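You operate a simulated robot arm through the tools that you are given. There is no shell and no other tool. Be economical: measure what you need, move in short steps, check, and stop when the job is done.

The job below is to be done with a simulated robot arm. You get a single attempt, and the scene is never put back.

## Task
Fit the divider in the long loaf tin, then brown dough by the green lug, cream by the white.

Only the result counts: the job must be done as asked and must still hold three seconds after the hand-in. Knocking over, shifting, dropping, spilling or breaking anything else fails it.

## Robot
A 5-joint arm with a two-finger parallel gripper, fixed in place. Base frame: the origin is at the foot of the arm, x ahead of it, y to its left, z up; the work surface is at about z = 900. Units: mm, rad, N and s.
It reaches about 1134 mm from its shoulder. Its first joint turns from -2.601 to 2.601 rad. Payload 1.57 kg.
The TCP is the grasp point between the finger pads, 30 mm short of the fingertips. In the tool frame z runs along the fingers and y along their closing line. The gripper opens to 110 mm. The fingers are 24 mm wide and 12 mm thick; the gripper's body (48 by 112 mm) begins 78 mm behind the TCP.
Orientation is that of the tool frame in the base frame, as a unit quaternion [w, x, y, z]. With the fingers straight down and closing along the base's y, the tool's x points along the base's -x, its y along +y and its z along -z.

## Interface
- The arm moves only by the tool move_arm. Its arguments are lists of equal length, an entry for each row: "offset": the shift along the base's x, y, z in mm, a list of three; "rotation": the turn, a rotation vector about the base's x, y, z in rad, a list of three; "hand": the opening, from 0 (shut) to 1 (fully open). In form: {"offset": [[tx, ty, tz], ...], "rotation": [[rx, ry, rz], ...], "hand": [hand, ...]}. A call has 1 to 8 rows; each row shifts and turns the commanded pose from where the row before left it. A row lasts 0.2 s, in which the tool goes at most 50 mm and 0.15 rad; a call with a longer step from one row to the next is refused whole, and so is a gripper value outside its range. Where a pose cannot be reached the arm comes as near as it can. A force on the tool above 40 N (or 10 N above the force at the start of the call, whichever is more), or a blocked arm, ends the call early, and 0.2 s more pass. Each finger travels about 72 mm/s and halts on what it meets, pressing with about 42 N; the grip force reading is that of the motor and also rises with nothing between the fingers. The clock runs only during rows and for 0.2 s after the last one: add rows that do not move to give the fingers time. It gives the time, the measured TCP pose, the force on the tool (base axes), the opening and the grip force at its end, in the units of the frame above (readings bear some noise), with the torque about the TCP (base axes, N m) and any sound that the robot's microphone picked up.
- Cameras (640 x 400 px; columns grow to the right, rows downward): "scene" is fixed at [29.3, 505.4, 1638]; the picture's right is [-0.86, -0.52, 0.00], its down [-0.24, 0.39, -0.89] and it looks along [0.46, -0.76, -0.46] (base axes); focal length 320 px, centre (320, 200). "wrist" rides on the gripper at [70, 16, -141] in the tool frame; the picture's right is [-0.23, 0.97, 0.00], its down [-0.86, -0.20, -0.48] and it looks along [-0.47, -0.11, 0.88] (tool axes); focal length 222 px, centre (320, 200). There is no depth. A picture from a camera that has moved, and an enlarged one, comes with that camera's place and axes in the base frame and with its lens. The place of the scene camera against the robot may be out by one fixed shift of up to 25 mm in any direction.
- capture(camera): a new picture of that camera. No time passes.
- move_column(by): slides the trunk up (or, below 0, down) by that many mm; the arm rides with it, the base frame stays. It gives what a move gives, with no picture.
- enlarge(camera, box): a new picture of the part [left, top, right, bottom] of that camera's present view, enlarged. No time passes.
- finish_job(): hands the job in; it is judged then, once.

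Work in short steps. Places have to be worked out from the pictures, the camera data and where the tool is seen: move nearer, look again, correct. Check each grasp and each placing, and mend what went wrong. You have 120 turns and 68 pictures in all, those below and enlarged ones among them. Open the gripper and draw the arm clear of the work before you hand the job in, unless the task says otherwise; then end with one line.

The tools are called after ">>>" by a JSON object that holds its "method" and its "body". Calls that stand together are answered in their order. move_arm: Moves the arm, as the interface text tells. Its arguments: {"type":"object","properties":{"offset":{"type":"array"},"rotation":{"type":"array"},"hand":{"type":"array"}},"required":["offset","rotation","hand"]} The other tools are called the same way: move_column (by) slides the trunk up or down; capture (camera) takes a picture; enlarge (camera, box) takes an enlarged picture of a part of a camera's view; finish_job () hands the job in.

At the start:

```text
time: 0.0
ee_pos: [569.8, -336.0, 1161.3]
ee_rot: [0.0, 0.0, 1.0, 0.0]
wrist_force: [-0.4, -0.5, 0.5]
ft_torque: [0.02, 0.0, 0.01]
opening: 110.2
grip_force: 0.1
trunk travel left (down, up): [-894.0, 76.0]
```

scene: 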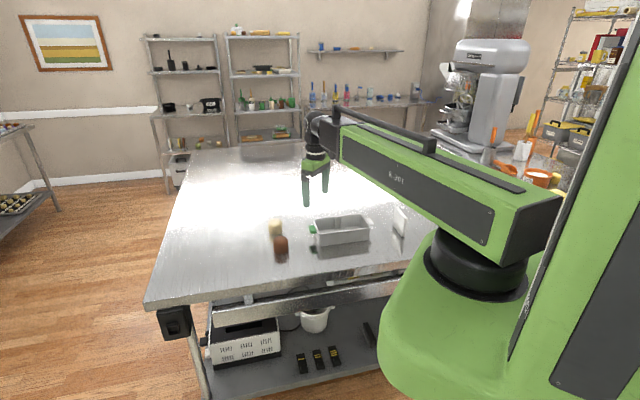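
wrist: 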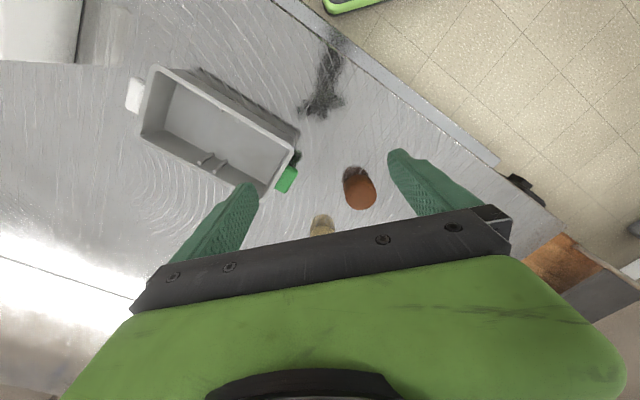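

I'll look closer at the tin and the things around it before moving.

>>> {"method": "enlarge", "body": {"camera": "scene", "box": [240, 180, 440, 300]}}

>>> {"method": "enlarge", "body": {"camera": "wrist", "box": [0, 0, 400, 250]}}

```text
3.20 times, centred on (340, 240) of scene
camera zoom: at [29.3, 505.4, 1638.0], right [-0.86, -0.52, 0.0], down [-0.24, 0.39, -0.89], along [0.46, -0.76, -0.46], focal length 1023 px, centre (256, 72)
```

zoom: 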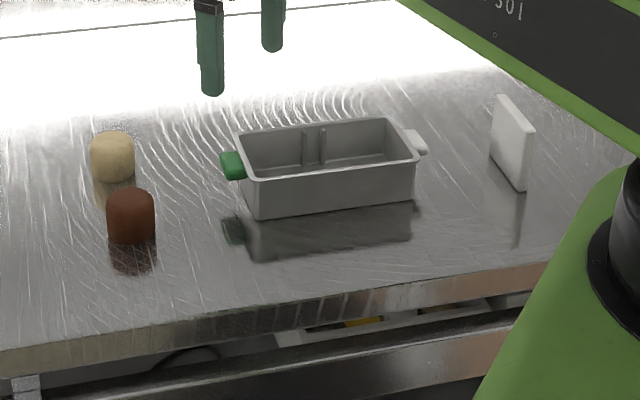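

```text
1.60 times, centred on (200, 125) of wrist
camera zoom: at [499.3, -319.3, 1303.5], right [0.23, 0.97, 0.0], down [0.86, -0.2, 0.48], along [0.47, -0.11, -0.88], focal length 355 px, centre (512, 320)
```

zoom: 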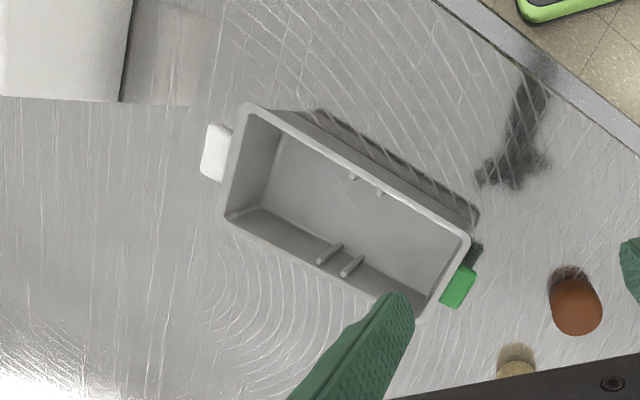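

The tin lies at about 45° around (545,-488), with its green end toward +x+y. The divider stands upright near (330,-640), its face roughly square to the tin's long axis. I'll turn the tool -45° and go for a closer look at the divider.

>>> {"method": "move_arm", "body": {"offset": [[-38, -28, 0], [-38, -28, 0], [-38, -28, 0], [-38, -28, 0], [-38, -28, 0], [-38, -28, 0], [-38, -28, 0], [-38, -28, 0]], "rotation": [[0, 0, -0.0982], [0, 0, -0.0982], [0, 0, -0.0982], [0, 0, -0.0982], [0, 0, -0.0982], [0, 0, -0.0982], [0, 0, -0.0982], [0, 0, -0.0982]], "hand": [1, 1, 1, 1, 1, 1, 1, 1]}}

>>> {"method": "capture", "body": {"camera": "wrist"}}

```text
time: 1.8
ee_pos: [263.4, -561.7, 1161.5]
ee_rot: [0.0, 0.384, 0.923, 0.0]
wrist_force: [0.1, 0.0, 0.6]
ft_torque: [-0.02, -0.04, 0.02]
opening: 110.1
grip_force: 0.0
trunk travel left (down, up): [-894.0, 76.0]
```

```text
63 pictures are left
camera wrist: at [226.5, -500.4, 1303.4], right [0.85, 0.53, 0.0], down [0.46, -0.75, 0.48], along [0.25, -0.41, -0.88], focal length 222 px, centre (320, 200)
```

wrist: 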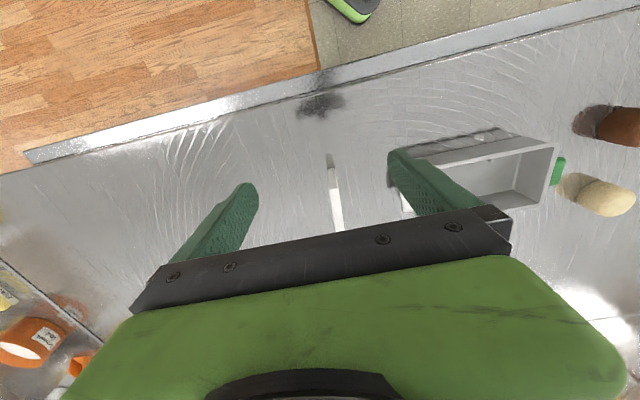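

The divider shows edge-on between the fingers; I'll enlarge it to measure its edge and tilt.

>>> {"method": "enlarge", "body": {"camera": "wrist", "box": [260, 130, 420, 230]}}

```text
4.00 times, centred on (340, 180) of wrist
camera zoom: at [226.5, -500.4, 1303.4], right [0.85, 0.53, 0.0], down [0.46, -0.75, 0.48], along [0.25, -0.41, -0.88], focal length 888 px, centre (240, 280)
```

zoom: 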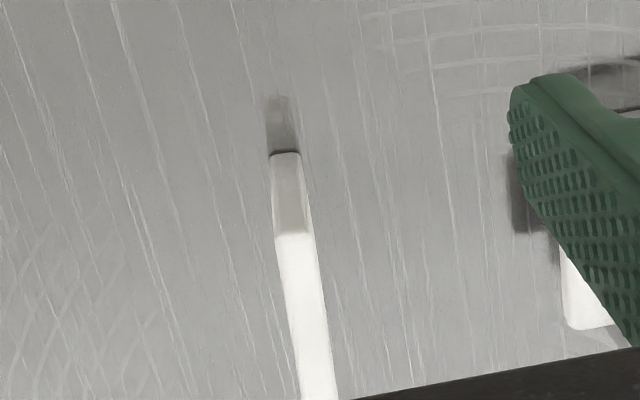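

The near end of the plate is at about (324,-619), its top at z≈986 and it is about 13 mm thick. I'll go above the plate so it is seen whole between the fingers.

>>> {"method": "move_arm", "body": {"offset": [[28, -28, 0], [28, -28, 0], [28, -29, 0], [0, 0, 0]], "rotation": [[0, 0, 0], [0, 0, 0], [0, 0, 0], [0, 0, 0]], "hand": [1, 1, 1, 1]}}

>>> {"method": "capture", "body": {"camera": "wrist"}}

>>> {"method": "enlarge", "body": {"camera": "wrist", "box": [240, 80, 400, 180]}}

```text
time: 2.8
ee_pos: [349.7, -646.0, 1163.2]
ee_rot: [0.0, 0.383, 0.924, 0.0]
wrist_force: [0.0, -0.3, -0.2]
ft_torque: [0.0, -0.02, -0.01]
opening: 110.1
grip_force: 0.0
trunk travel left (down, up): [-894.0, 76.0]
```

```text
61 pictures are left
camera wrist: at [311.5, -584.4, 1303.8], right [0.85, 0.53, 0.0], down [0.46, -0.75, 0.48], along [0.25, -0.41, -0.88], focal length 222 px, centre (320, 200)
```

wrist: 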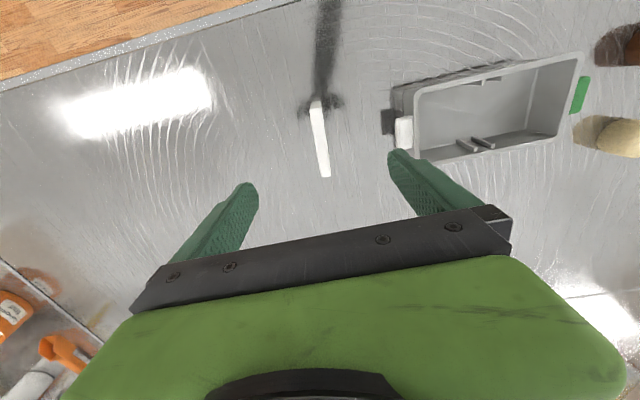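

```text
4.00 times, centred on (320, 130) of wrist
camera zoom: at [311.5, -584.4, 1303.8], right [0.85, 0.53, 0.0], down [0.46, -0.75, 0.48], along [0.25, -0.41, -0.88], focal length 888 px, centre (320, 480)
```

zoom: 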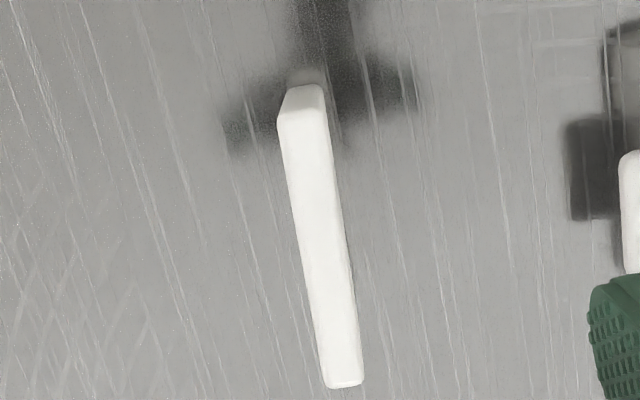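

The plate's top runs (324,-617) to (387,-691), turned about 5° clockwise from my closing line. I'll turn to match, centre on it and descend to grip height.

>>> {"method": "move_arm", "body": {"offset": [[6, -8, 0], [0, 0, -40], [0, 0, -40], [0, 0, -40], [0, 0, -40], [0, 0, -29], [0, 0, 0]], "rotation": [[0, 0, -0.084], [0, 0, 0], [0, 0, 0], [0, 0, 0], [0, 0, 0], [0, 0, 0], [0, 0, 0]], "hand": [1, 1, 1, 1, 1, 1, 1]}}

>>> {"method": "capture", "body": {"camera": "wrist"}}

```text
time: 4.4
ee_pos: [355.4, -652.8, 1161.3]
ee_rot: [-0.001, 0.421, 0.907, 0.0]
wrist_force: [-0.5, -0.2, -0.6]
ft_torque: [0.02, 0.01, 0.0]
opening: 110.1
grip_force: 0.0
out of reach, approached as far as the arm can: row 2, 3, 4, 5, 6
trunk travel left (down, up): [-894.0, 76.0]
```

```text
59 pictures are left
camera wrist: at [322.7, -589.5, 1303.5], right [0.89, 0.45, 0.0], down [0.4, -0.78, 0.48], along [0.22, -0.43, -0.88], focal length 222 px, centre (320, 200)
```

wrist: 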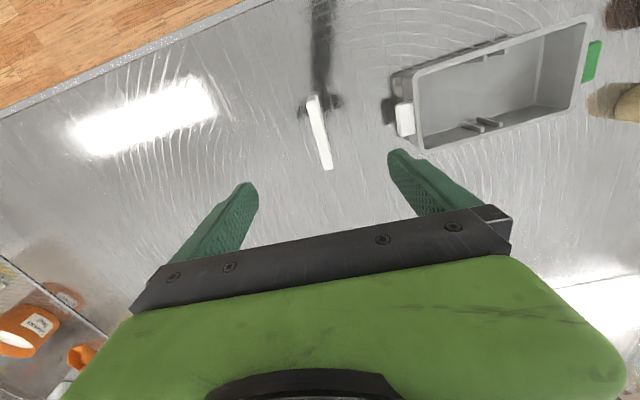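

The arm can't go lower at this trunk height, so I'll lower the trunk 100 mm; the fingers stay clear of the plate's top.

>>> {"method": "move_column", "body": {"by": -100}}

```text
time: 5.7
ee_pos: [354.4, -653.1, 1060.7]
ee_rot: [0.0, 0.421, 0.907, 0.0]
wrist_force: [0.0, -0.7, 0.4]
ft_torque: [-0.03, 0.02, 0.01]
opening: 110.0
grip_force: 0.0
trunk travel left (down, up): [-794.0, 176.0]
```

The trunk carries the arm straight down. I'll look before putting the fingers around the plate.

>>> {"method": "capture", "body": {"camera": "wrist"}}

```text
58 pictures are left
camera wrist: at [322.7, -589.5, 1203.5], right [0.89, 0.45, 0.0], down [0.4, -0.78, 0.48], along [0.22, -0.43, -0.88], focal length 222 px, centre (320, 200)
```

wrist: 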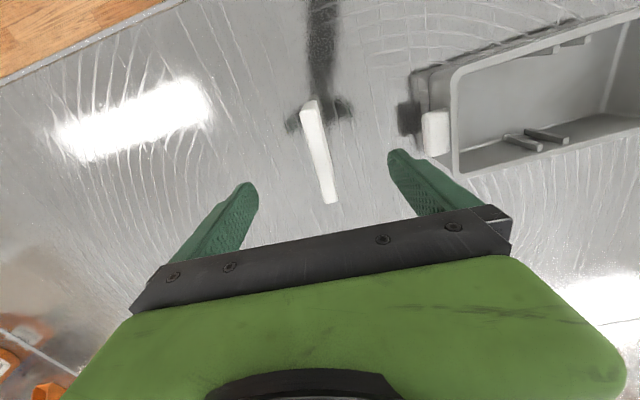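

The plate is centred between the fingers: midpoint about (356,-652), aligned to within about 1°. I'll go down another 88 mm to grip height.

>>> {"method": "move_column", "body": {"by": -88}}

>>> {"method": "capture", "body": {"camera": "wrist"}}

```text
time: 7.0
ee_pos: [355.6, -652.3, 973.3]
ee_rot: [0.0, 0.421, 0.907, 0.0]
wrist_force: [-0.7, -0.3, 0.0]
ft_torque: [-0.01, 0.0, 0.0]
opening: 109.7
grip_force: 0.0
trunk travel left (down, up): [-706.0, 264.0]
```

```text
57 pictures are left
camera wrist: at [322.7, -589.5, 1115.5], right [0.89, 0.45, 0.0], down [0.4, -0.78, 0.48], along [0.22, -0.43, -0.88], focal length 222 px, centre (320, 200)
```

wrist: 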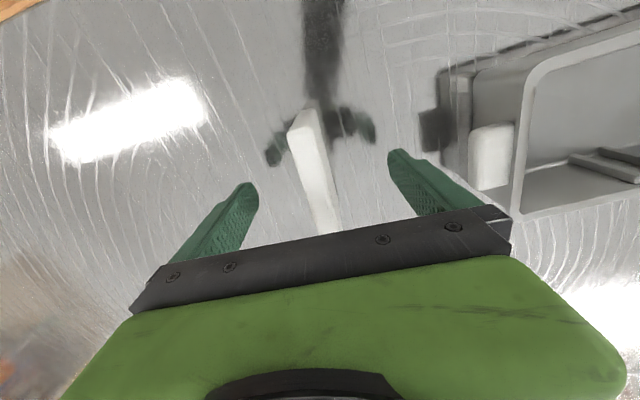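

The plate sits between the fingers at z 973. I'll close on it.

>>> {"method": "move_arm", "body": {"offset": [[0, 0, 0], [0, 0, 0], [0, 0, 0], [0, 0, 0], [0, 0, 0], [0, 0, 0]], "rotation": [[0, 0, 0], [0, 0, 0], [0, 0, 0], [0, 0, 0], [0, 0, 0], [0, 0, 0]], "hand": [0.6, 0.3, 0.15, 0, 0, 0]}}

```text
time: 8.4
ee_pos: [354.9, -653.5, 972.9]
ee_rot: [0.0, 0.421, 0.907, 0.0]
wrist_force: [-0.6, 0.0, 0.1]
ft_torque: [0.04, -0.02, -0.05]
opening: 15.4
grip_force: 31.5
trunk travel left (down, up): [-706.0, 264.0]
```

Gripped at 15.4 mm. I'll lift 60 mm with the arm and check.

>>> {"method": "move_arm", "body": {"offset": [[0, 0, 10], [0, 0, 25], [0, 0, 30], [0, 0, 35], [0, 0, 0]], "rotation": [[0, 0, 0], [0, 0, 0], [0, 0, 0], [0, 0, 0], [0, 0, 0]], "hand": [0, 0, 0, 0, 0]}}

>>> {"method": "capture", "body": {"camera": "wrist"}}

>>> {"method": "enlarge", "body": {"camera": "scene", "box": [240, 150, 440, 275]}}

```text
time: 9.6
ee_pos: [355.0, -653.2, 973.4]
ee_rot: [-0.001, 0.421, 0.907, 0.001]
wrist_force: [-0.5, 0.1, 0.8]
ft_torque: [-0.02, -0.03, -0.03]
opening: 15.3
grip_force: 31.3
out of reach, approached as far as the arm can: row 1, 2, 3, 4
trunk travel left (down, up): [-706.0, 264.0]
```

```text
56 pictures are left
camera wrist: at [322.7, -589.5, 1115.5], right [0.89, 0.45, 0.0], down [0.4, -0.78, 0.48], along [0.22, -0.43, -0.88], focal length 222 px, centre (320, 200)
```

wrist: 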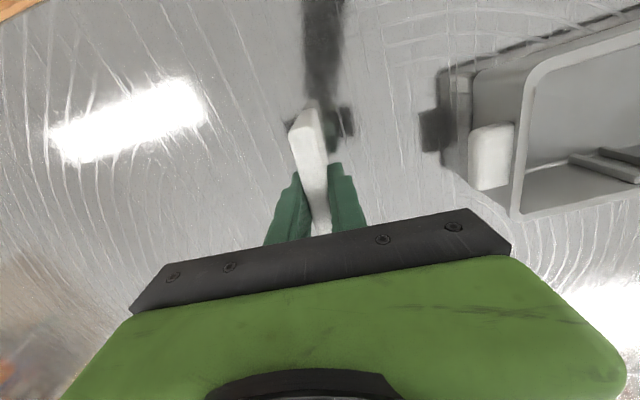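

```text
3.20 times, centred on (340, 212) of scene
camera zoom: at [29.3, 505.4, 1638.0], right [-0.86, -0.52, 0.0], down [-0.24, 0.39, -0.89], along [0.46, -0.76, -0.46], focal length 1023 px, centre (256, 160)
```

zoom: 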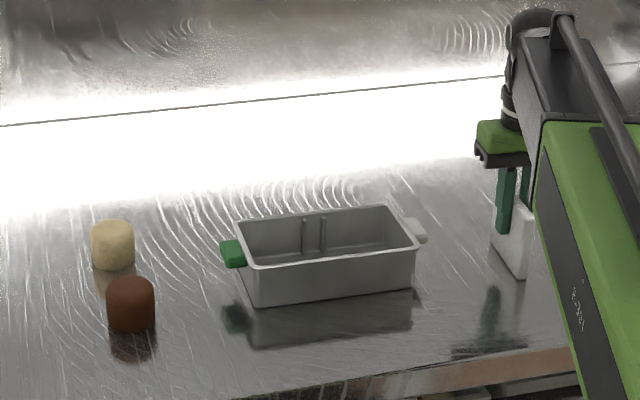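

The command is still below what the arm can reach (it rode down with the trunk), so the arm hasn't risen. I'll keep raising the command until the arm follows, then lift a little more.

>>> {"method": "move_arm", "body": {"offset": [[0, 0, 30], [0, 0, 30], [0, 0, 29], [0, 0, 15], [0, 0, 15], [0, 0, 15], [0, 0, 0]], "rotation": [[0, 0, 0], [0, 0, 0], [0, 0, 0], [0, 0, 0], [0, 0, 0], [0, 0, 0], [0, 0, 0]], "hand": [0, 0, 0, 0, 0, 0, 0]}}

```text
time: 11.2
ee_pos: [355.6, -652.2, 973.8]
ee_rot: [0.0, 0.421, 0.907, 0.0]
wrist_force: [0.1, 0.5, 0.4]
ft_torque: [-0.01, 0.0, 0.03]
opening: 15.4
grip_force: 31.0
out of reach, approached as far as the arm can: row 1, 2, 3, 4, 5, 6
trunk travel left (down, up): [-706.0, 264.0]
```

Arm moves in z are refused both ways here, while the trunk works well. I'll use the trunk for z and lift 100 mm.

>>> {"method": "move_column", "body": {"by": 100}}

>>> {"method": "capture", "body": {"camera": "wrist"}}

>>> {"method": "capture", "body": {"camera": "scene"}}

```text
time: 12.5
ee_pos: [355.6, -653.4, 1073.4]
ee_rot: [0.0, 0.421, 0.907, 0.0]
wrist_force: [-0.4, 0.6, -0.4]
ft_torque: [-0.01, 0.0, -0.02]
opening: 15.5
grip_force: 31.3
trunk travel left (down, up): [-806.0, 164.0]
```

```text
54 pictures are left
camera wrist: at [322.7, -589.6, 1215.4], right [0.89, 0.45, 0.0], down [0.4, -0.78, 0.48], along [0.22, -0.43, -0.88], focal length 222 px, centre (320, 200)
```

wrist: 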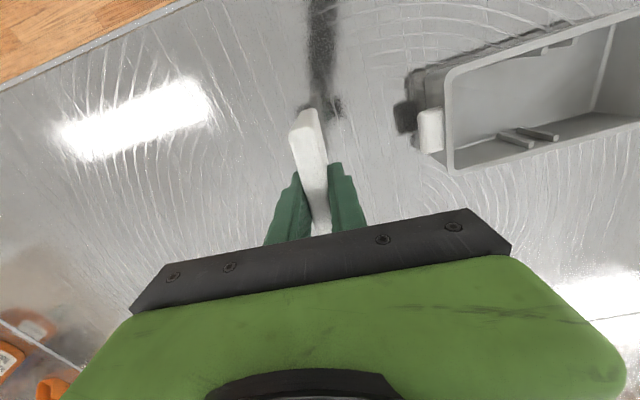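

```text
53 pictures are left
```

scene: 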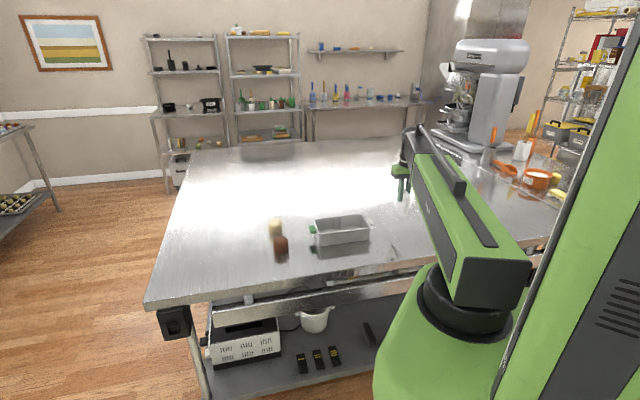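

The divider is held and lifted. I'll raise a bit more and shift toward the tin to measure it.

>>> {"method": "move_column", "body": {"by": 80}}

>>> {"method": "move_arm", "body": {"offset": [[25, 25, 0], [25, 25, 0], [0, 0, 0]], "rotation": [[0, 0, 0.04], [0, 0, 0.04], [0, 0, 0]], "hand": [0, 0, 0]}}

>>> {"method": "capture", "body": {"camera": "wrist"}}

>>> {"method": "enlarge", "body": {"camera": "wrist", "box": [352, 20, 640, 200]}}

```text
time: 13.7
ee_pos: [355.8, -653.4, 1153.8]
ee_rot: [-0.001, 0.421, 0.907, 0.0]
wrist_force: [-0.7, 0.0, -0.9]
ft_torque: [0.02, 0.0, 0.0]
opening: 15.5
grip_force: 30.9
trunk travel left (down, up): [-886.0, 84.0]
```

```text
time: 14.5
ee_pos: [404.5, -602.7, 1153.2]
ee_rot: [0.001, 0.385, 0.923, 0.0]
wrist_force: [0.1, 0.1, -1.0]
ft_torque: [-0.02, 0.03, 0.0]
opening: 15.4
grip_force: 31.4
trunk travel left (down, up): [-886.0, 84.0]
```

```text
52 pictures are left
camera wrist: at [367.6, -542.6, 1295.4], right [0.85, 0.52, 0.0], down [0.46, -0.75, 0.48], along [0.25, -0.41, -0.88], focal length 222 px, centre (320, 200)
```

wrist: 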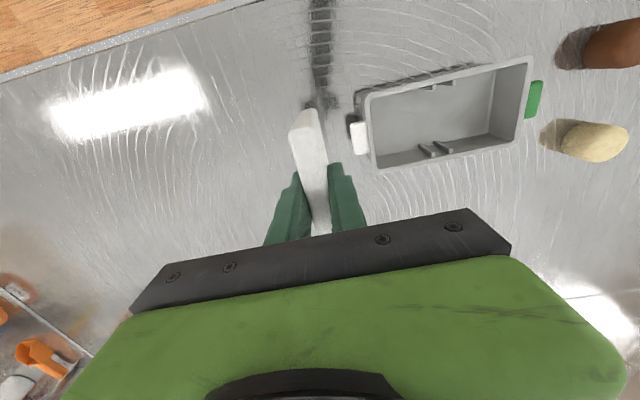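

```text
2.22 times, centred on (496, 110) of wrist
camera zoom: at [367.6, -542.6, 1295.4], right [0.85, 0.52, 0.0], down [0.46, -0.75, 0.48], along [0.25, -0.41, -0.88], focal length 494 px, centre (-71, 400)
```

zoom: 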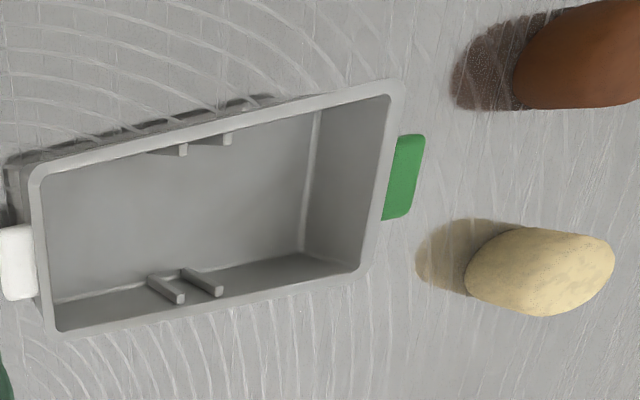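

The tin's rim is near z 965, its long axis at about 44°, and the slot is around (549,-496). I'll move beyond the tin so the camera looks straight down into it, for a precise slot measure.

>>> {"method": "move_arm", "body": {"offset": [[41, 9, 0], [41, 9, 0], [41, 9, 0], [41, 9, 0], [41, 9, 0], [0, 0, 0], [0, 0, 0]], "rotation": [[0, 0, 0], [0, 0, 0], [0, 0, 0], [0, 0, 0], [0, 0, 0], [0, 0, 0], [0, 0, 0]], "hand": [0, 0, 0, 0, 0, 0, 0]}}

>>> {"method": "enlarge", "body": {"camera": "wrist", "box": [208, 20, 432, 160]}}

```text
time: 16.1
ee_pos: [609.9, -558.4, 1153.6]
ee_rot: [0.0, 0.385, 0.923, 0.0]
wrist_force: [-0.7, -0.7, -0.9]
ft_torque: [0.0, 0.0, 0.04]
opening: 15.7
grip_force: 31.1
trunk travel left (down, up): [-886.0, 84.0]
```

```text
2.86 times, centred on (320, 90) of wrist
camera zoom: at [572.7, -497.3, 1295.3], right [0.85, 0.52, 0.0], down [0.46, -0.75, 0.48], along [0.25, -0.41, -0.88], focal length 635 px, centre (320, 514)
```

zoom: 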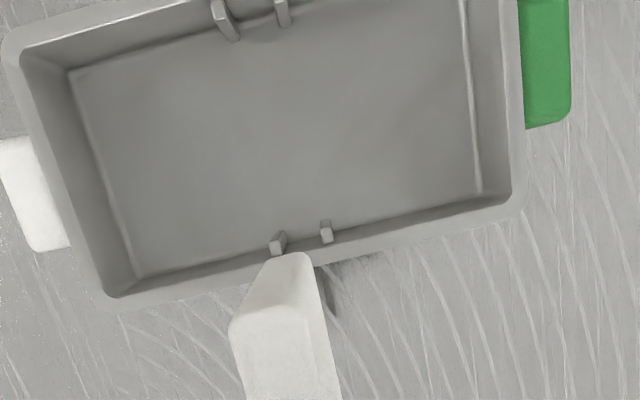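

Very clear view; I need the rest of the far wall, so one more crop, slightly higher.

>>> {"method": "enlarge", "body": {"camera": "wrist", "box": [256, 0, 384, 80]}}

>>> {"method": "enlarge", "body": {"camera": "wrist", "box": [256, 60, 384, 140]}}

```text
5.00 times, centred on (320, 40) of wrist
camera zoom: at [572.7, -497.3, 1295.3], right [0.85, 0.52, 0.0], down [0.46, -0.75, 0.48], along [0.25, -0.41, -0.88], focal length 1111 px, centre (320, 1000)
```

zoom: 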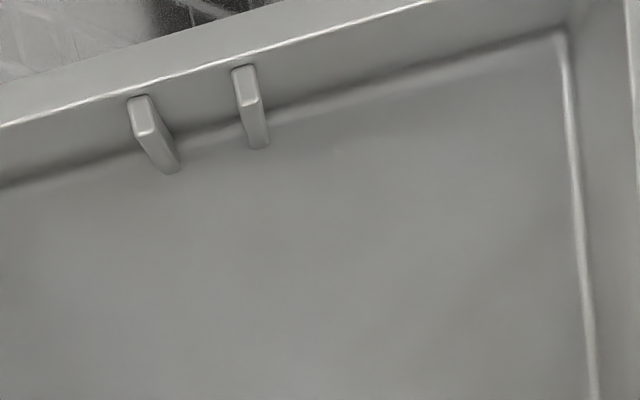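

```text
5.00 times, centred on (320, 100) of wrist
camera zoom: at [572.7, -497.3, 1295.3], right [0.85, 0.52, 0.0], down [0.46, -0.75, 0.48], along [0.25, -0.41, -0.88], focal length 1111 px, centre (320, 700)
```

zoom: 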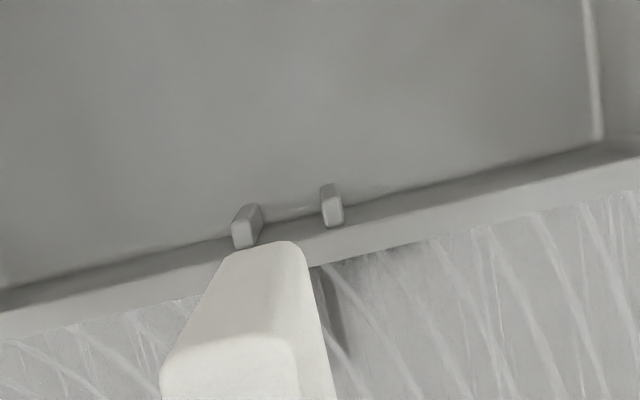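

The slot centre works out at (548.2,-494.3), direction -45.2°, gap about 21 mm against a 15 mm plate; the tool is at -45.3°. I'll move over the slot and lower to just above the rim.

>>> {"method": "move_arm", "body": {"offset": [[-21, 22, 0], [-21, 22, 0], [-20.5, 21, 0], [0, 0, 0], [0, 0, 0]], "rotation": [[0, 0, 0], [0, 0, 0], [0, 0, 0], [0, 0, 0], [0, 0, 0]], "hand": [0, 0, 0, 0, 0]}}

>>> {"method": "move_column", "body": {"by": -95}}

>>> {"method": "capture", "body": {"camera": "wrist"}}

>>> {"method": "enlarge", "body": {"camera": "scene", "box": [280, 180, 400, 255]}}

```text
time: 17.3
ee_pos: [547.7, -492.7, 1152.6]
ee_rot: [0.0, 0.385, 0.923, 0.0]
wrist_force: [0.3, 0.4, -1.1]
ft_torque: [0.02, 0.02, 0.01]
opening: 15.6
grip_force: 31.1
trunk travel left (down, up): [-886.0, 84.0]
```

```text
time: 18.6
ee_pos: [548.0, -493.9, 1057.2]
ee_rot: [0.0, 0.385, 0.923, 0.0]
wrist_force: [0.0, -0.3, -0.3]
ft_torque: [-0.01, 0.01, -0.03]
opening: 15.4
grip_force: 30.9
trunk travel left (down, up): [-791.0, 179.0]
```

```text
47 pictures are left
camera wrist: at [510.1, -432.0, 1200.5], right [0.85, 0.52, 0.0], down [0.46, -0.75, 0.48], along [0.25, -0.41, -0.88], focal length 222 px, centre (320, 200)
```

wrist: 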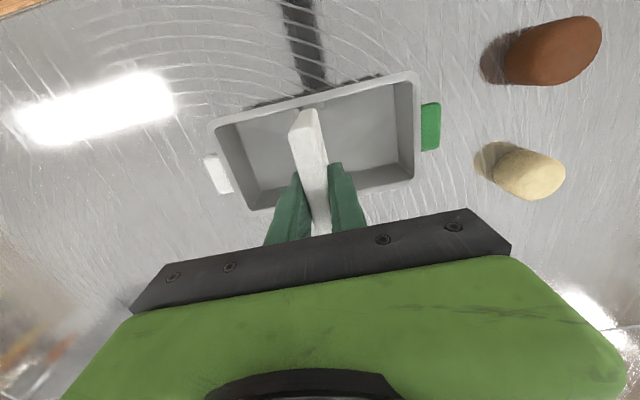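

```text
5.33 times, centred on (340, 218) of scene
camera zoom: at [29.3, 505.4, 1638.0], right [-0.86, -0.52, 0.0], down [-0.24, 0.39, -0.89], along [0.46, -0.76, -0.46], focal length 1705 px, centre (213, 107)
```

zoom: 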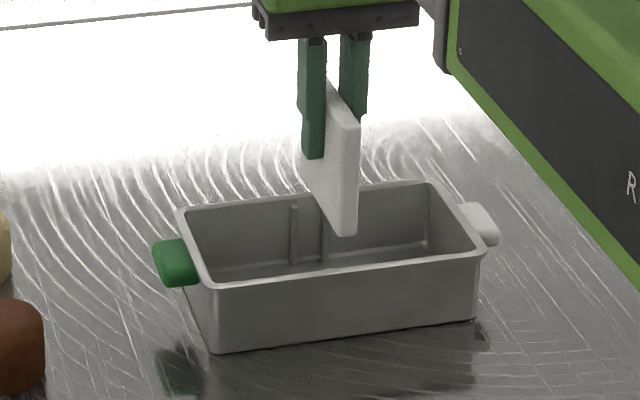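

The plate hangs square over the tin, bottom at about z 984. I'll lower another 17 mm and compare against the ribs.

>>> {"method": "move_column", "body": {"by": -17}}

>>> {"method": "enlarge", "body": {"camera": "scene", "box": [300, 190, 380, 240]}}

>>> {"method": "enlarge", "body": {"camera": "wrist", "box": [240, 60, 400, 160]}}

```text
time: 19.2
ee_pos: [548.1, -492.9, 1041.3]
ee_rot: [0.0, 0.385, 0.923, 0.0]
wrist_force: [-0.7, 0.0, -1.8]
ft_torque: [0.0, 0.02, -0.01]
opening: 15.4
grip_force: 30.8
trunk travel left (down, up): [-774.0, 196.0]
```

```text
8.00 times, centred on (340, 215) of scene
camera zoom: at [29.3, 505.4, 1638.0], right [-0.86, -0.52, 0.0], down [-0.24, 0.39, -0.89], along [0.46, -0.76, -0.46], focal length 2557 px, centre (160, 80)
```

zoom: 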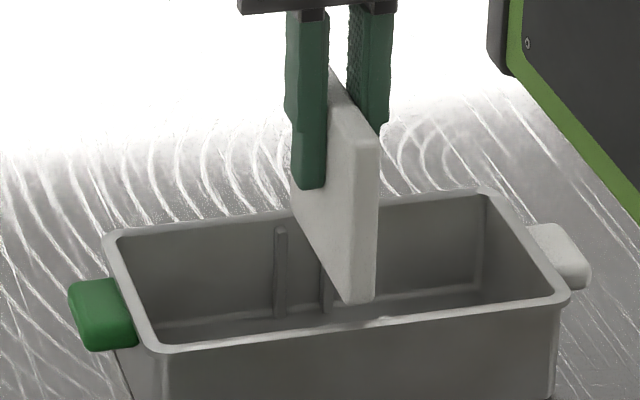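

```text
4.00 times, centred on (320, 110) of wrist
camera zoom: at [510.1, -432.0, 1183.4], right [0.85, 0.52, 0.0], down [0.46, -0.75, 0.48], along [0.25, -0.41, -0.88], focal length 888 px, centre (320, 560)
```

zoom: 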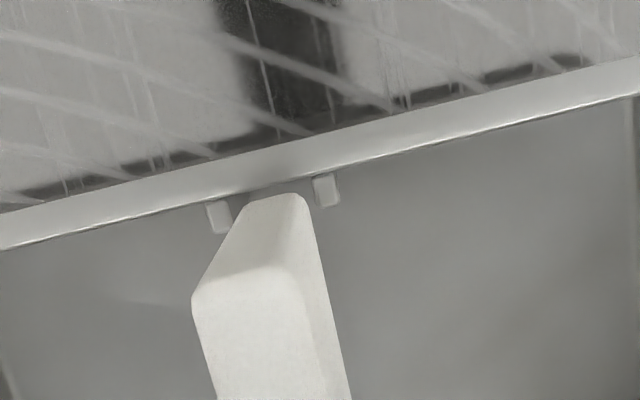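

The plate is centred between the near ribs (about 2.5 mm each side) and about 3 mm off the end wall. I'll lower 30 mm into the slot and check forces.

>>> {"method": "move_column", "body": {"by": -30}}

>>> {"method": "enlarge", "body": {"camera": "scene", "box": [300, 190, 380, 240]}}

```text
time: 19.9
ee_pos: [549.1, -493.3, 1010.8]
ee_rot: [0.001, 0.385, 0.923, 0.0]
wrist_force: [0.3, -0.4, -0.9]
ft_torque: [-0.01, 0.0, 0.01]
opening: 15.7
grip_force: 31.2
trunk travel left (down, up): [-744.0, 226.0]
```

```text
8.00 times, centred on (340, 215) of scene
camera zoom: at [29.3, 505.4, 1638.0], right [-0.86, -0.52, 0.0], down [-0.24, 0.39, -0.89], along [0.46, -0.76, -0.46], focal length 2557 px, centre (160, 80)
```

zoom: 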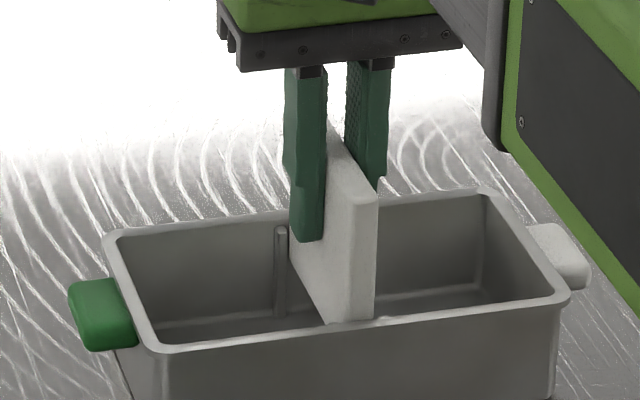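

No contact force and it has entered the slot. I'll lower further.

>>> {"method": "move_column", "body": {"by": -22}}

>>> {"method": "move_column", "body": {"by": -6}}

```text
time: 20.6
ee_pos: [548.3, -493.8, 989.1]
ee_rot: [0.0, 0.385, 0.923, 0.0]
wrist_force: [0.2, 0.2, -0.7]
ft_torque: [0.0, 0.02, 0.02]
opening: 15.3
grip_force: 30.9
trunk travel left (down, up): [-722.0, 248.0]
```

```text
time: 21.2
ee_pos: [548.5, -493.0, 983.4]
ee_rot: [0.001, 0.386, 0.922, 0.0]
wrist_force: [-0.3, 0.9, -1.4]
ft_torque: [0.02, -0.01, 0.04]
opening: 15.4
grip_force: 30.7
trunk travel left (down, up): [-716.0, 254.0]
```

Still free at z 983. Small steps now to feel the tin's floor.

>>> {"method": "move_column", "body": {"by": -4}}

>>> {"method": "move_column", "body": {"by": -2}}

```text
time: 21.7
ee_pos: [547.6, -493.6, 978.3]
ee_rot: [0.0, 0.385, 0.923, 0.0]
wrist_force: [-0.1, -1.1, -1.5]
ft_torque: [0.01, -0.02, 0.03]
opening: 15.3
grip_force: 31.1
trunk travel left (down, up): [-712.0, 258.0]
```

```text
time: 22.2
ee_pos: [546.5, -492.9, 977.9]
ee_rot: [0.0, 0.385, 0.923, 0.0]
wrist_force: [0.2, 0.2, 0.6]
ft_torque: [-0.01, 0.01, 0.0]
opening: 15.2
grip_force: 31.5
trunk travel left (down, up): [-710.0, 260.0]
```

The force shifted upward by about 2 N, so the plate's weight is now on the floor. I'll release, opening about half, while still.

>>> {"method": "move_arm", "body": {"offset": [[0, 0, 0], [0, 0, 0], [0, 0, 0]], "rotation": [[0, 0, 0], [0, 0, 0], [0, 0, 0]], "hand": [0.3, 0.5, 0.5]}}

>>> {"method": "move_column", "body": {"by": 120}}

>>> {"method": "capture", "body": {"camera": "wrist"}}

>>> {"method": "enlarge", "body": {"camera": "scene", "box": [260, 180, 380, 255]}}

```text
time: 23.0
ee_pos: [548.2, -492.5, 977.5]
ee_rot: [0.0, 0.386, 0.922, 0.0]
wrist_force: [0.0, 0.1, 0.9]
ft_torque: [-0.01, 0.01, -0.02]
opening: 54.9
grip_force: 0.1
trunk travel left (down, up): [-710.0, 260.0]
```

```text
time: 24.5
ee_pos: [548.4, -493.1, 1098.0]
ee_rot: [0.0, 0.386, 0.923, -0.001]
wrist_force: [0.4, -0.3, 0.2]
ft_torque: [-0.01, 0.0, 0.03]
opening: 55.0
grip_force: 0.1
trunk travel left (down, up): [-830.0, 140.0]
```

```text
42 pictures are left
camera wrist: at [510.0, -432.0, 1239.4], right [0.85, 0.52, 0.0], down [0.46, -0.75, 0.48], along [0.25, -0.41, -0.88], focal length 222 px, centre (320, 200)
```

wrist: 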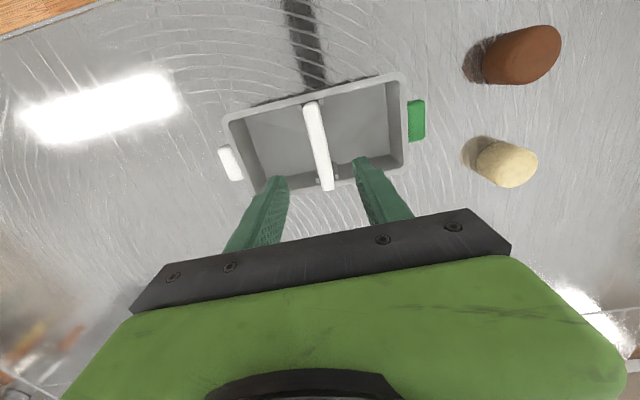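

```text
5.33 times, centred on (320, 218) of scene
camera zoom: at [29.3, 505.4, 1638.0], right [-0.86, -0.52, 0.0], down [-0.24, 0.39, -0.89], along [0.46, -0.76, -0.46], focal length 1705 px, centre (320, 107)
```

zoom: 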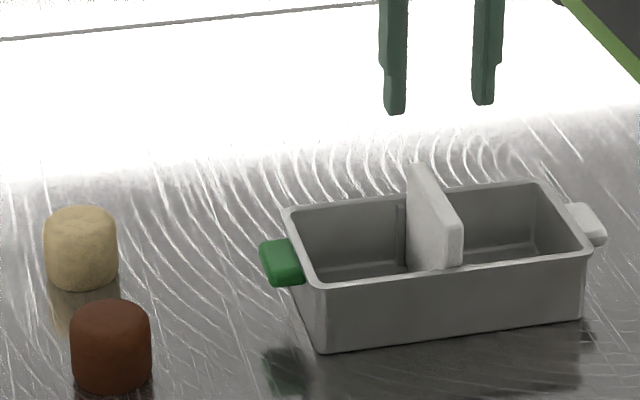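

The divider sits upright between the ribs. Next the doughs: brown is at about (693,-290) and cream at about (793,-378). I'll move over between them for an overhead view.

>>> {"method": "move_arm", "body": {"offset": [[34.5, 24, 0], [34.5, 24, 0], [34.5, 24, 0], [34.5, 24, 0], [34.5, 24, 0], [34.5, 24, 0], [0, 0, 0]], "rotation": [[0, 0, 0], [0, 0, 0], [0, 0, 0], [0, 0, 0], [0, 0, 0], [0, 0, 0], [0, 0, 0]], "hand": [0.5, 0.6, 0.7, 0.8, 1, 1, 1]}}

>>> {"method": "capture", "body": {"camera": "wrist"}}

```text
time: 26.1
ee_pos: [754.8, -349.3, 1098.0]
ee_rot: [0.0, 0.385, 0.923, -0.001]
wrist_force: [0.0, 0.3, 0.7]
ft_torque: [-0.01, -0.04, 0.0]
opening: 110.0
grip_force: 0.1
trunk travel left (down, up): [-830.0, 140.0]
```

```text
40 pictures are left
camera wrist: at [717.4, -288.4, 1239.6], right [0.85, 0.52, 0.0], down [0.46, -0.75, 0.48], along [0.25, -0.41, -0.88], focal length 222 px, centre (320, 200)
```

wrist: 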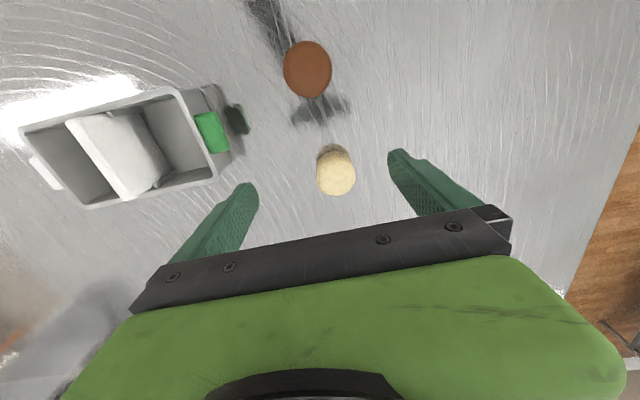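

Seen from overhead, brown is at (701,-287) and about 56 mm across; cream is at (799,-379) and about 53 mm. I'll turn the tool 90° so the fingers close across the tin's short axis, and centre over brown.

>>> {"method": "move_arm", "body": {"offset": [[-7, 8, 0], [-7, 8, 0], [-7, 8, 0], [-7, 8, 0], [-7, 8, 0], [-7, 8, 0], [-7, 8, 0], [-5, 6, 0]], "rotation": [[0, 0, 0.1428], [0, 0, 0.1428], [0, 0, 0.1428], [0, 0, 0.1428], [0, 0, 0.1428], [0, 0, 0.1428], [0, 0, 0.1428], [0, 0, 0.1428]], "hand": [1, 1, 1, 1, 1, 1, 1, 1]}}

>>> {"method": "move_arm", "body": {"offset": [[0, 0, 0], [0, 0, 0], [0, 0, 0], [0, 0, 0]], "rotation": [[0, 0, 0.1428], [0, 0, 0.1428], [0, 0, 0.1428], [0, 0, 0]], "hand": [1, 1, 1, 1]}}

>>> {"method": "capture", "body": {"camera": "wrist"}}

```text
time: 27.9
ee_pos: [699.6, -287.1, 1096.1]
ee_rot: [0.0, -0.177, 0.984, 0.0]
wrist_force: [0.1, -0.6, 0.8]
ft_torque: [-0.01, -0.01, -0.03]
opening: 109.9
grip_force: 0.1
trunk travel left (down, up): [-830.0, 140.0]
```

```text
time: 28.9
ee_pos: [699.6, -286.6, 1097.0]
ee_rot: [-0.001, -0.381, 0.925, 0.001]
wrist_force: [1.1, -1.2, -0.3]
ft_torque: [-0.01, 0.04, -0.01]
opening: 109.9
grip_force: 0.1
trunk travel left (down, up): [-830.0, 140.0]
```

```text
39 pictures are left
camera wrist: at [639.6, -324.7, 1239.5], right [-0.53, 0.85, 0.0], down [0.75, 0.46, 0.48], along [0.41, 0.25, -0.88], focal length 222 px, centre (320, 200)
```

wrist: 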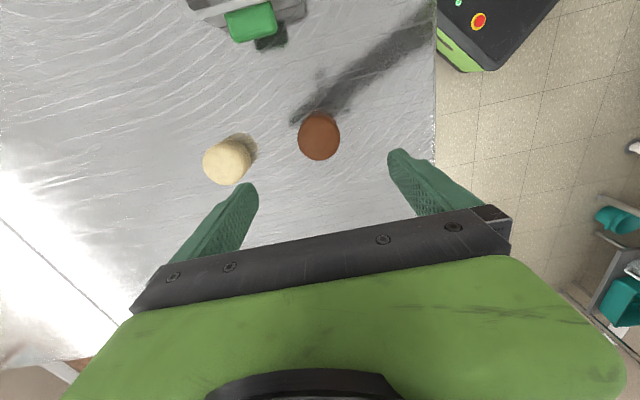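

Brown is centred between the fingers to within about 2 mm. I'll nudge and lower the trunk 100 mm, then check again.

>>> {"method": "move_arm", "body": {"offset": [[-1, -2, 0], [0, 0, 0]], "rotation": [[0, 0, 0], [0, 0, 0]], "hand": [1, 1]}}

>>> {"method": "move_column", "body": {"by": -100}}

>>> {"method": "capture", "body": {"camera": "wrist"}}

>>> {"method": "enlarge", "body": {"camera": "scene", "box": [240, 180, 360, 255]}}

```text
time: 29.5
ee_pos: [699.6, -289.3, 1098.1]
ee_rot: [-0.001, -0.381, 0.925, 0.0]
wrist_force: [0.3, 0.3, -0.3]
ft_torque: [-0.02, -0.01, -0.04]
opening: 110.0
grip_force: 0.0
trunk travel left (down, up): [-830.0, 140.0]
```

```text
time: 30.9
ee_pos: [699.6, -289.3, 996.7]
ee_rot: [0.0, -0.381, 0.925, 0.0]
wrist_force: [0.9, 0.4, -0.9]
ft_torque: [0.01, 0.0, -0.01]
opening: 110.2
grip_force: 0.0
trunk travel left (down, up): [-730.0, 240.0]
```

```text
38 pictures are left
camera wrist: at [638.4, -326.5, 1139.5], right [-0.52, 0.85, 0.0], down [0.75, 0.46, 0.48], along [0.41, 0.25, -0.88], focal length 222 px, centre (320, 200)
```

wrist: 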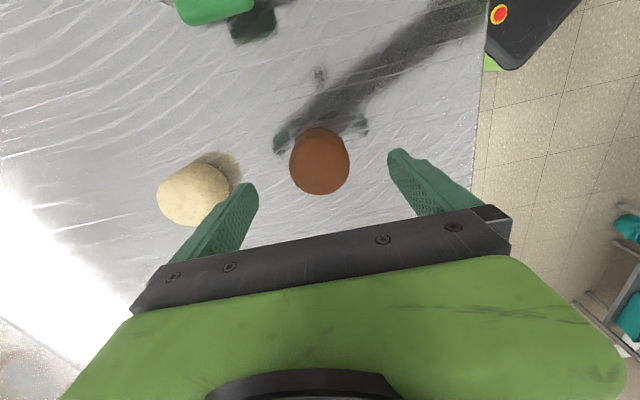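

```text
5.33 times, centred on (300, 218) of scene
camera zoom: at [29.3, 505.4, 1638.0], right [-0.86, -0.52, 0.0], down [-0.24, 0.39, -0.89], along [0.46, -0.76, -0.46], focal length 1705 px, centre (427, 107)
```

zoom: 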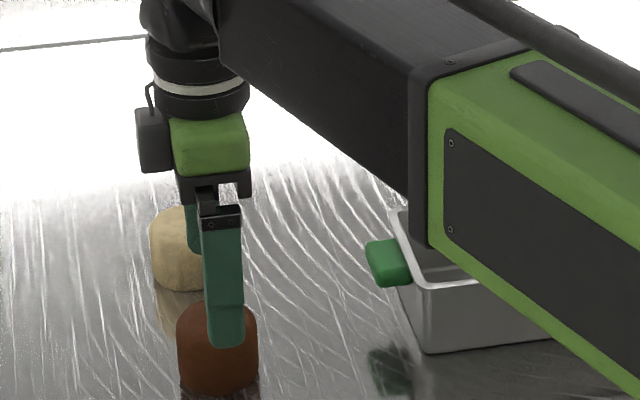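

Closing-line centring is good, with about 4 mm error along the finger width. I'll nudge and lower to z≈945.

>>> {"method": "move_arm", "body": {"offset": [[-3, -2.5, 0], [0, 0, 0]], "rotation": [[0, 0, 0], [0, 0, 0]], "hand": [1, 1]}}

>>> {"method": "move_column", "body": {"by": -53}}

>>> {"method": "move_arm", "body": {"offset": [[0, 0, 0], [0, 0, 0], [0, 0, 0], [0, 0, 0]], "rotation": [[0, 0, 0], [0, 0, 0], [0, 0, 0], [0, 0, 0]], "hand": [0.75, 0.6, 0.5, 0.48]}}

```text
time: 31.4
ee_pos: [695.9, -291.6, 997.0]
ee_rot: [0.001, -0.38, 0.925, 0.0]
wrist_force: [-0.4, 0.0, 0.5]
ft_torque: [0.02, -0.05, -0.02]
opening: 110.2
grip_force: 0.0
trunk travel left (down, up): [-730.0, 240.0]
```

```text
time: 32.4
ee_pos: [696.4, -290.7, 944.2]
ee_rot: [0.0, -0.38, 0.925, 0.0]
wrist_force: [-0.2, 0.4, -0.1]
ft_torque: [0.01, 0.0, 0.01]
opening: 110.2
grip_force: 0.0
trunk travel left (down, up): [-677.0, 293.0]
```

```text
time: 33.4
ee_pos: [696.7, -292.0, 945.1]
ee_rot: [0.0, -0.38, 0.925, 0.001]
wrist_force: [1.8, -0.2, 0.6]
ft_torque: [-0.03, -0.03, 0.03]
opening: 55.7
grip_force: 40.0
trunk travel left (down, up): [-677.0, 293.0]
```

Brown is gripped at 55.7 mm. I'll lift by trunk and check.

>>> {"method": "move_column", "body": {"by": 150}}

>>> {"method": "capture", "body": {"camera": "wrist"}}

```text
time: 35.1
ee_pos: [696.1, -290.7, 1093.9]
ee_rot: [0.0, -0.38, 0.925, -0.001]
wrist_force: [0.1, 0.3, -1.1]
ft_torque: [-0.02, -0.01, 0.02]
opening: 55.7
grip_force: 42.3
trunk travel left (down, up): [-827.0, 143.0]
```

```text
36 pictures are left
camera wrist: at [635.6, -328.9, 1236.3], right [-0.52, 0.85, 0.0], down [0.75, 0.46, 0.48], along [0.41, 0.25, -0.88], focal length 222 px, centre (320, 200)
```

wrist: 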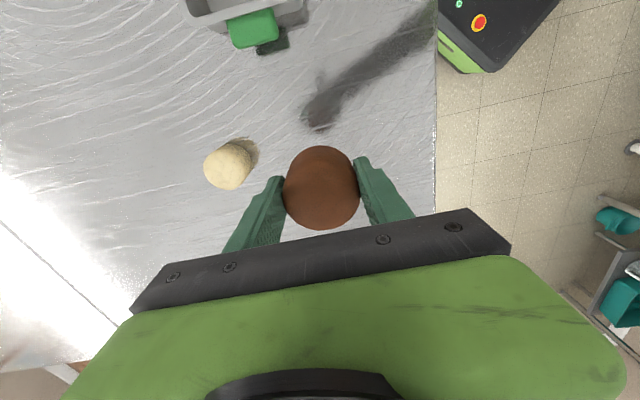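

Held. I'll move over the green-side compartment at about (586,-456).

>>> {"method": "move_arm", "body": {"offset": [[-22, -33, 0], [-22, -33, 0], [-22, -33, 0], [-22, -33, 0], [-22, -33, 0], [0, 0, 0], [0, 0, 0]], "rotation": [[0, 0, 0], [0, 0, 0], [0, 0, 0], [0, 0, 0], [0, 0, 0], [0, 0, 0], [0, 0, 0]], "hand": [0.48, 0.48, 0.48, 0.48, 0.48, 0.48, 0.48]}}

>>> {"method": "capture", "body": {"camera": "wrist"}}

>>> {"method": "enlarge", "body": {"camera": "scene", "box": [280, 160, 400, 235]}}

```text
time: 36.7
ee_pos: [585.4, -457.4, 1094.2]
ee_rot: [0.0, -0.38, 0.925, 0.0]
wrist_force: [-0.3, -0.3, -0.8]
ft_torque: [0.0, 0.01, 0.02]
opening: 55.7
grip_force: 41.8
trunk travel left (down, up): [-827.0, 143.0]
```

```text
35 pictures are left
camera wrist: at [525.0, -494.4, 1236.4], right [-0.52, 0.85, 0.0], down [0.75, 0.46, 0.48], along [0.41, 0.25, -0.88], focal length 222 px, centre (320, 200)
```

wrist: 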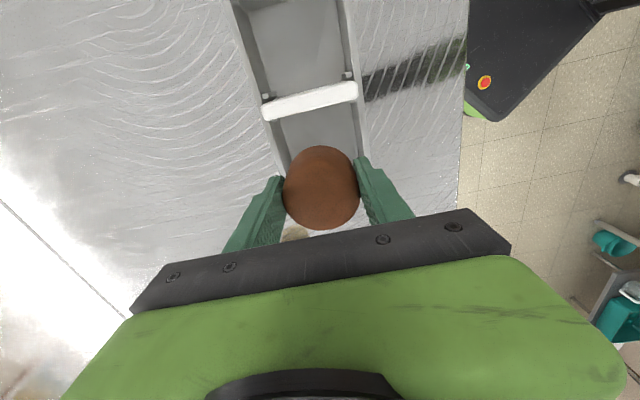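

```text
5.33 times, centred on (340, 198) of scene
camera zoom: at [29.3, 505.4, 1638.0], right [-0.86, -0.52, 0.0], down [-0.24, 0.39, -0.89], along [0.46, -0.76, -0.46], focal length 1705 px, centre (213, 213)
```

zoom: 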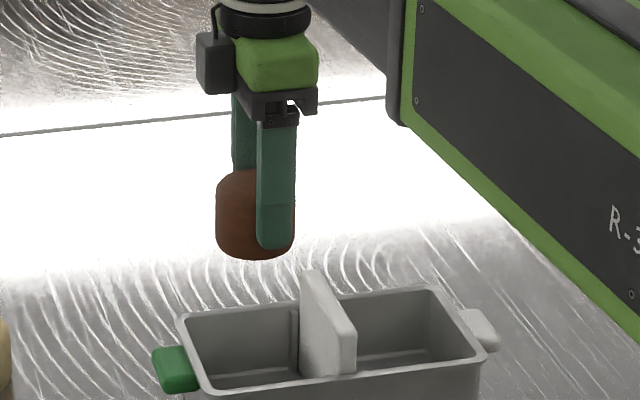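

Over the compartment, lateral error under 1 mm and about 52 mm from the divider's centre. I'll lower 95 mm so the dough is around rim level, then check.

>>> {"method": "move_column", "body": {"by": -85}}

>>> {"method": "capture", "body": {"camera": "wrist"}}

>>> {"method": "enlarge", "body": {"camera": "scene", "box": [280, 180, 400, 255]}}

```text
time: 38.0
ee_pos: [585.8, -456.8, 1009.3]
ee_rot: [0.001, -0.381, 0.925, 0.0]
wrist_force: [0.3, 0.2, -1.2]
ft_torque: [0.01, -0.01, -0.03]
opening: 55.5
grip_force: 41.2
trunk travel left (down, up): [-742.0, 228.0]
```

```text
33 pictures are left
camera wrist: at [525.2, -494.2, 1151.5], right [-0.52, 0.85, 0.0], down [0.75, 0.46, 0.48], along [0.41, 0.25, -0.88], focal length 222 px, centre (320, 200)
```

wrist: 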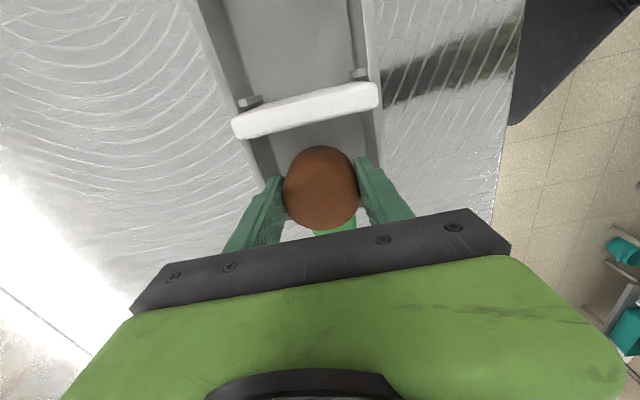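

```text
5.33 times, centred on (340, 218) of scene
camera zoom: at [29.3, 505.4, 1638.0], right [-0.86, -0.52, 0.0], down [-0.24, 0.39, -0.89], along [0.46, -0.76, -0.46], focal length 1705 px, centre (213, 107)
```

zoom: 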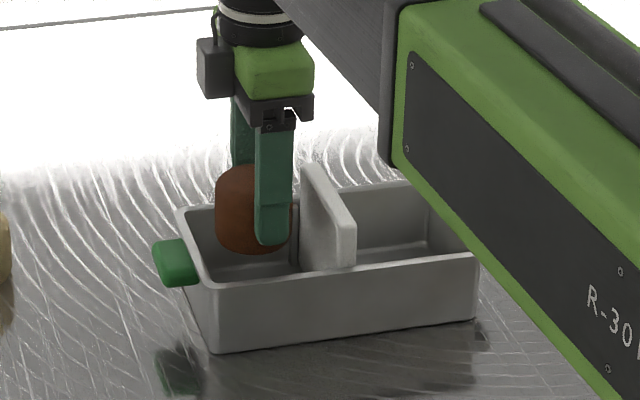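

The dough is clear of the divider and walls. I'll lower on in stages.

>>> {"method": "move_column", "body": {"by": -35}}

>>> {"method": "enlarge", "body": {"camera": "wrist", "box": [180, 60, 420, 210]}}

```text
time: 38.7
ee_pos: [585.9, -457.5, 974.5]
ee_rot: [-0.001, -0.38, 0.925, 0.0]
wrist_force: [0.4, -0.9, -2.0]
ft_torque: [0.05, 0.0, -0.01]
opening: 55.6
grip_force: 42.7
trunk travel left (down, up): [-707.0, 263.0]
```

```text
2.67 times, centred on (300, 135) of wrist
camera zoom: at [525.2, -494.2, 1116.4], right [-0.52, 0.85, 0.0], down [0.75, 0.46, 0.48], along [0.41, 0.25, -0.88], focal length 592 px, centre (373, 373)
```

zoom: 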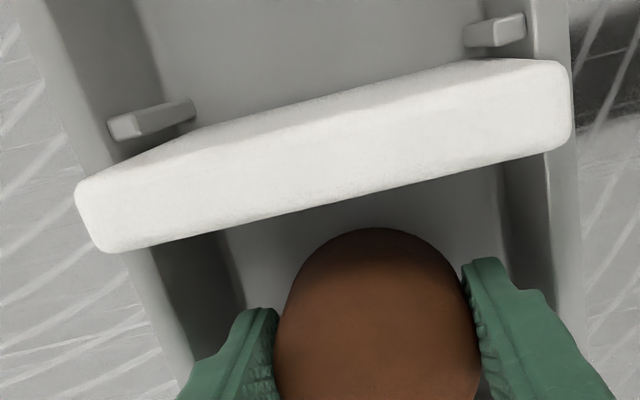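

Both fingers are inside the walls with room each side. I'll continue down.

>>> {"method": "move_column", "body": {"by": -18}}

>>> {"method": "move_column", "body": {"by": -4}}

```text
time: 39.4
ee_pos: [586.8, -457.4, 955.6]
ee_rot: [0.0, -0.38, 0.925, 0.0]
wrist_force: [-0.3, 0.2, -1.4]
ft_torque: [-0.04, 0.02, -0.03]
opening: 55.7
grip_force: 42.1
trunk travel left (down, up): [-689.0, 281.0]
```

```text
time: 39.9
ee_pos: [585.8, -457.0, 952.8]
ee_rot: [0.0, -0.38, 0.925, 0.0]
wrist_force: [0.4, 0.2, -0.9]
ft_torque: [0.02, -0.01, 0.01]
opening: 55.5
grip_force: 41.7
trunk travel left (down, up): [-685.0, 285.0]
```

>>> {"method": "move_column", "body": {"by": -2}}

```text
time: 40.4
ee_pos: [586.1, -457.2, 951.4]
ee_rot: [0.0, -0.38, 0.925, 0.0]
wrist_force: [0.0, 0.1, -1.1]
ft_torque: [-0.01, 0.03, -0.01]
opening: 55.5
grip_force: 41.8
trunk travel left (down, up): [-683.0, 287.0]
```

At z 951 there is still no contact, but the dough should be within about 1–2 mm of the floor. One more small step.

>>> {"method": "move_column", "body": {"by": -1.5}}

```text
time: 41.0
ee_pos: [586.3, -457.6, 948.7]
ee_rot: [-0.001, -0.38, 0.925, 0.0]
wrist_force: [0.0, 0.7, -1.0]
ft_torque: [0.02, 0.01, -0.01]
opening: 55.9
grip_force: 42.3
trunk travel left (down, up): [-682.0, 288.0]
```

>>> {"method": "move_column", "body": {"by": -1}}

```text
time: 41.5
ee_pos: [585.9, -456.4, 948.6]
ee_rot: [0.0, -0.38, 0.925, 0.0]
wrist_force: [2.3, -2.2, 9.4]
ft_torque: [0.0, -0.05, -0.04]
opening: 55.4
grip_force: 42.2
trunk travel left (down, up): [-681.0, 289.0]
```

Floor contact at z 948.6. I'll release with a narrow opening (to 66 mm) to stay inside the walls.

>>> {"method": "move_arm", "body": {"offset": [[0, 0, 0], [0, 0, 0], [0, 0, 0]], "rotation": [[0, 0, 0], [0, 0, 0], [0, 0, 0]], "hand": [0.55, 0.6, 0.6]}}

>>> {"method": "enlarge", "body": {"camera": "wrist", "box": [180, 60, 420, 210]}}

```text
time: 42.3
ee_pos: [585.8, -456.0, 947.4]
ee_rot: [0.0, -0.38, 0.925, 0.0]
wrist_force: [0.0, 0.0, 0.1]
ft_torque: [0.04, 0.02, 0.01]
opening: 65.9
grip_force: 0.1
trunk travel left (down, up): [-681.0, 289.0]
```

```text
2.67 times, centred on (300, 135) of wrist
camera zoom: at [525.1, -494.2, 1090.0], right [-0.52, 0.85, 0.0], down [0.75, 0.46, 0.48], along [0.41, 0.25, -0.88], focal length 592 px, centre (373, 373)
```

zoom: 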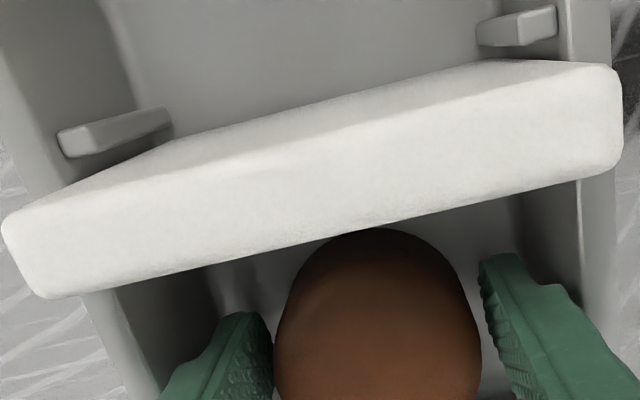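

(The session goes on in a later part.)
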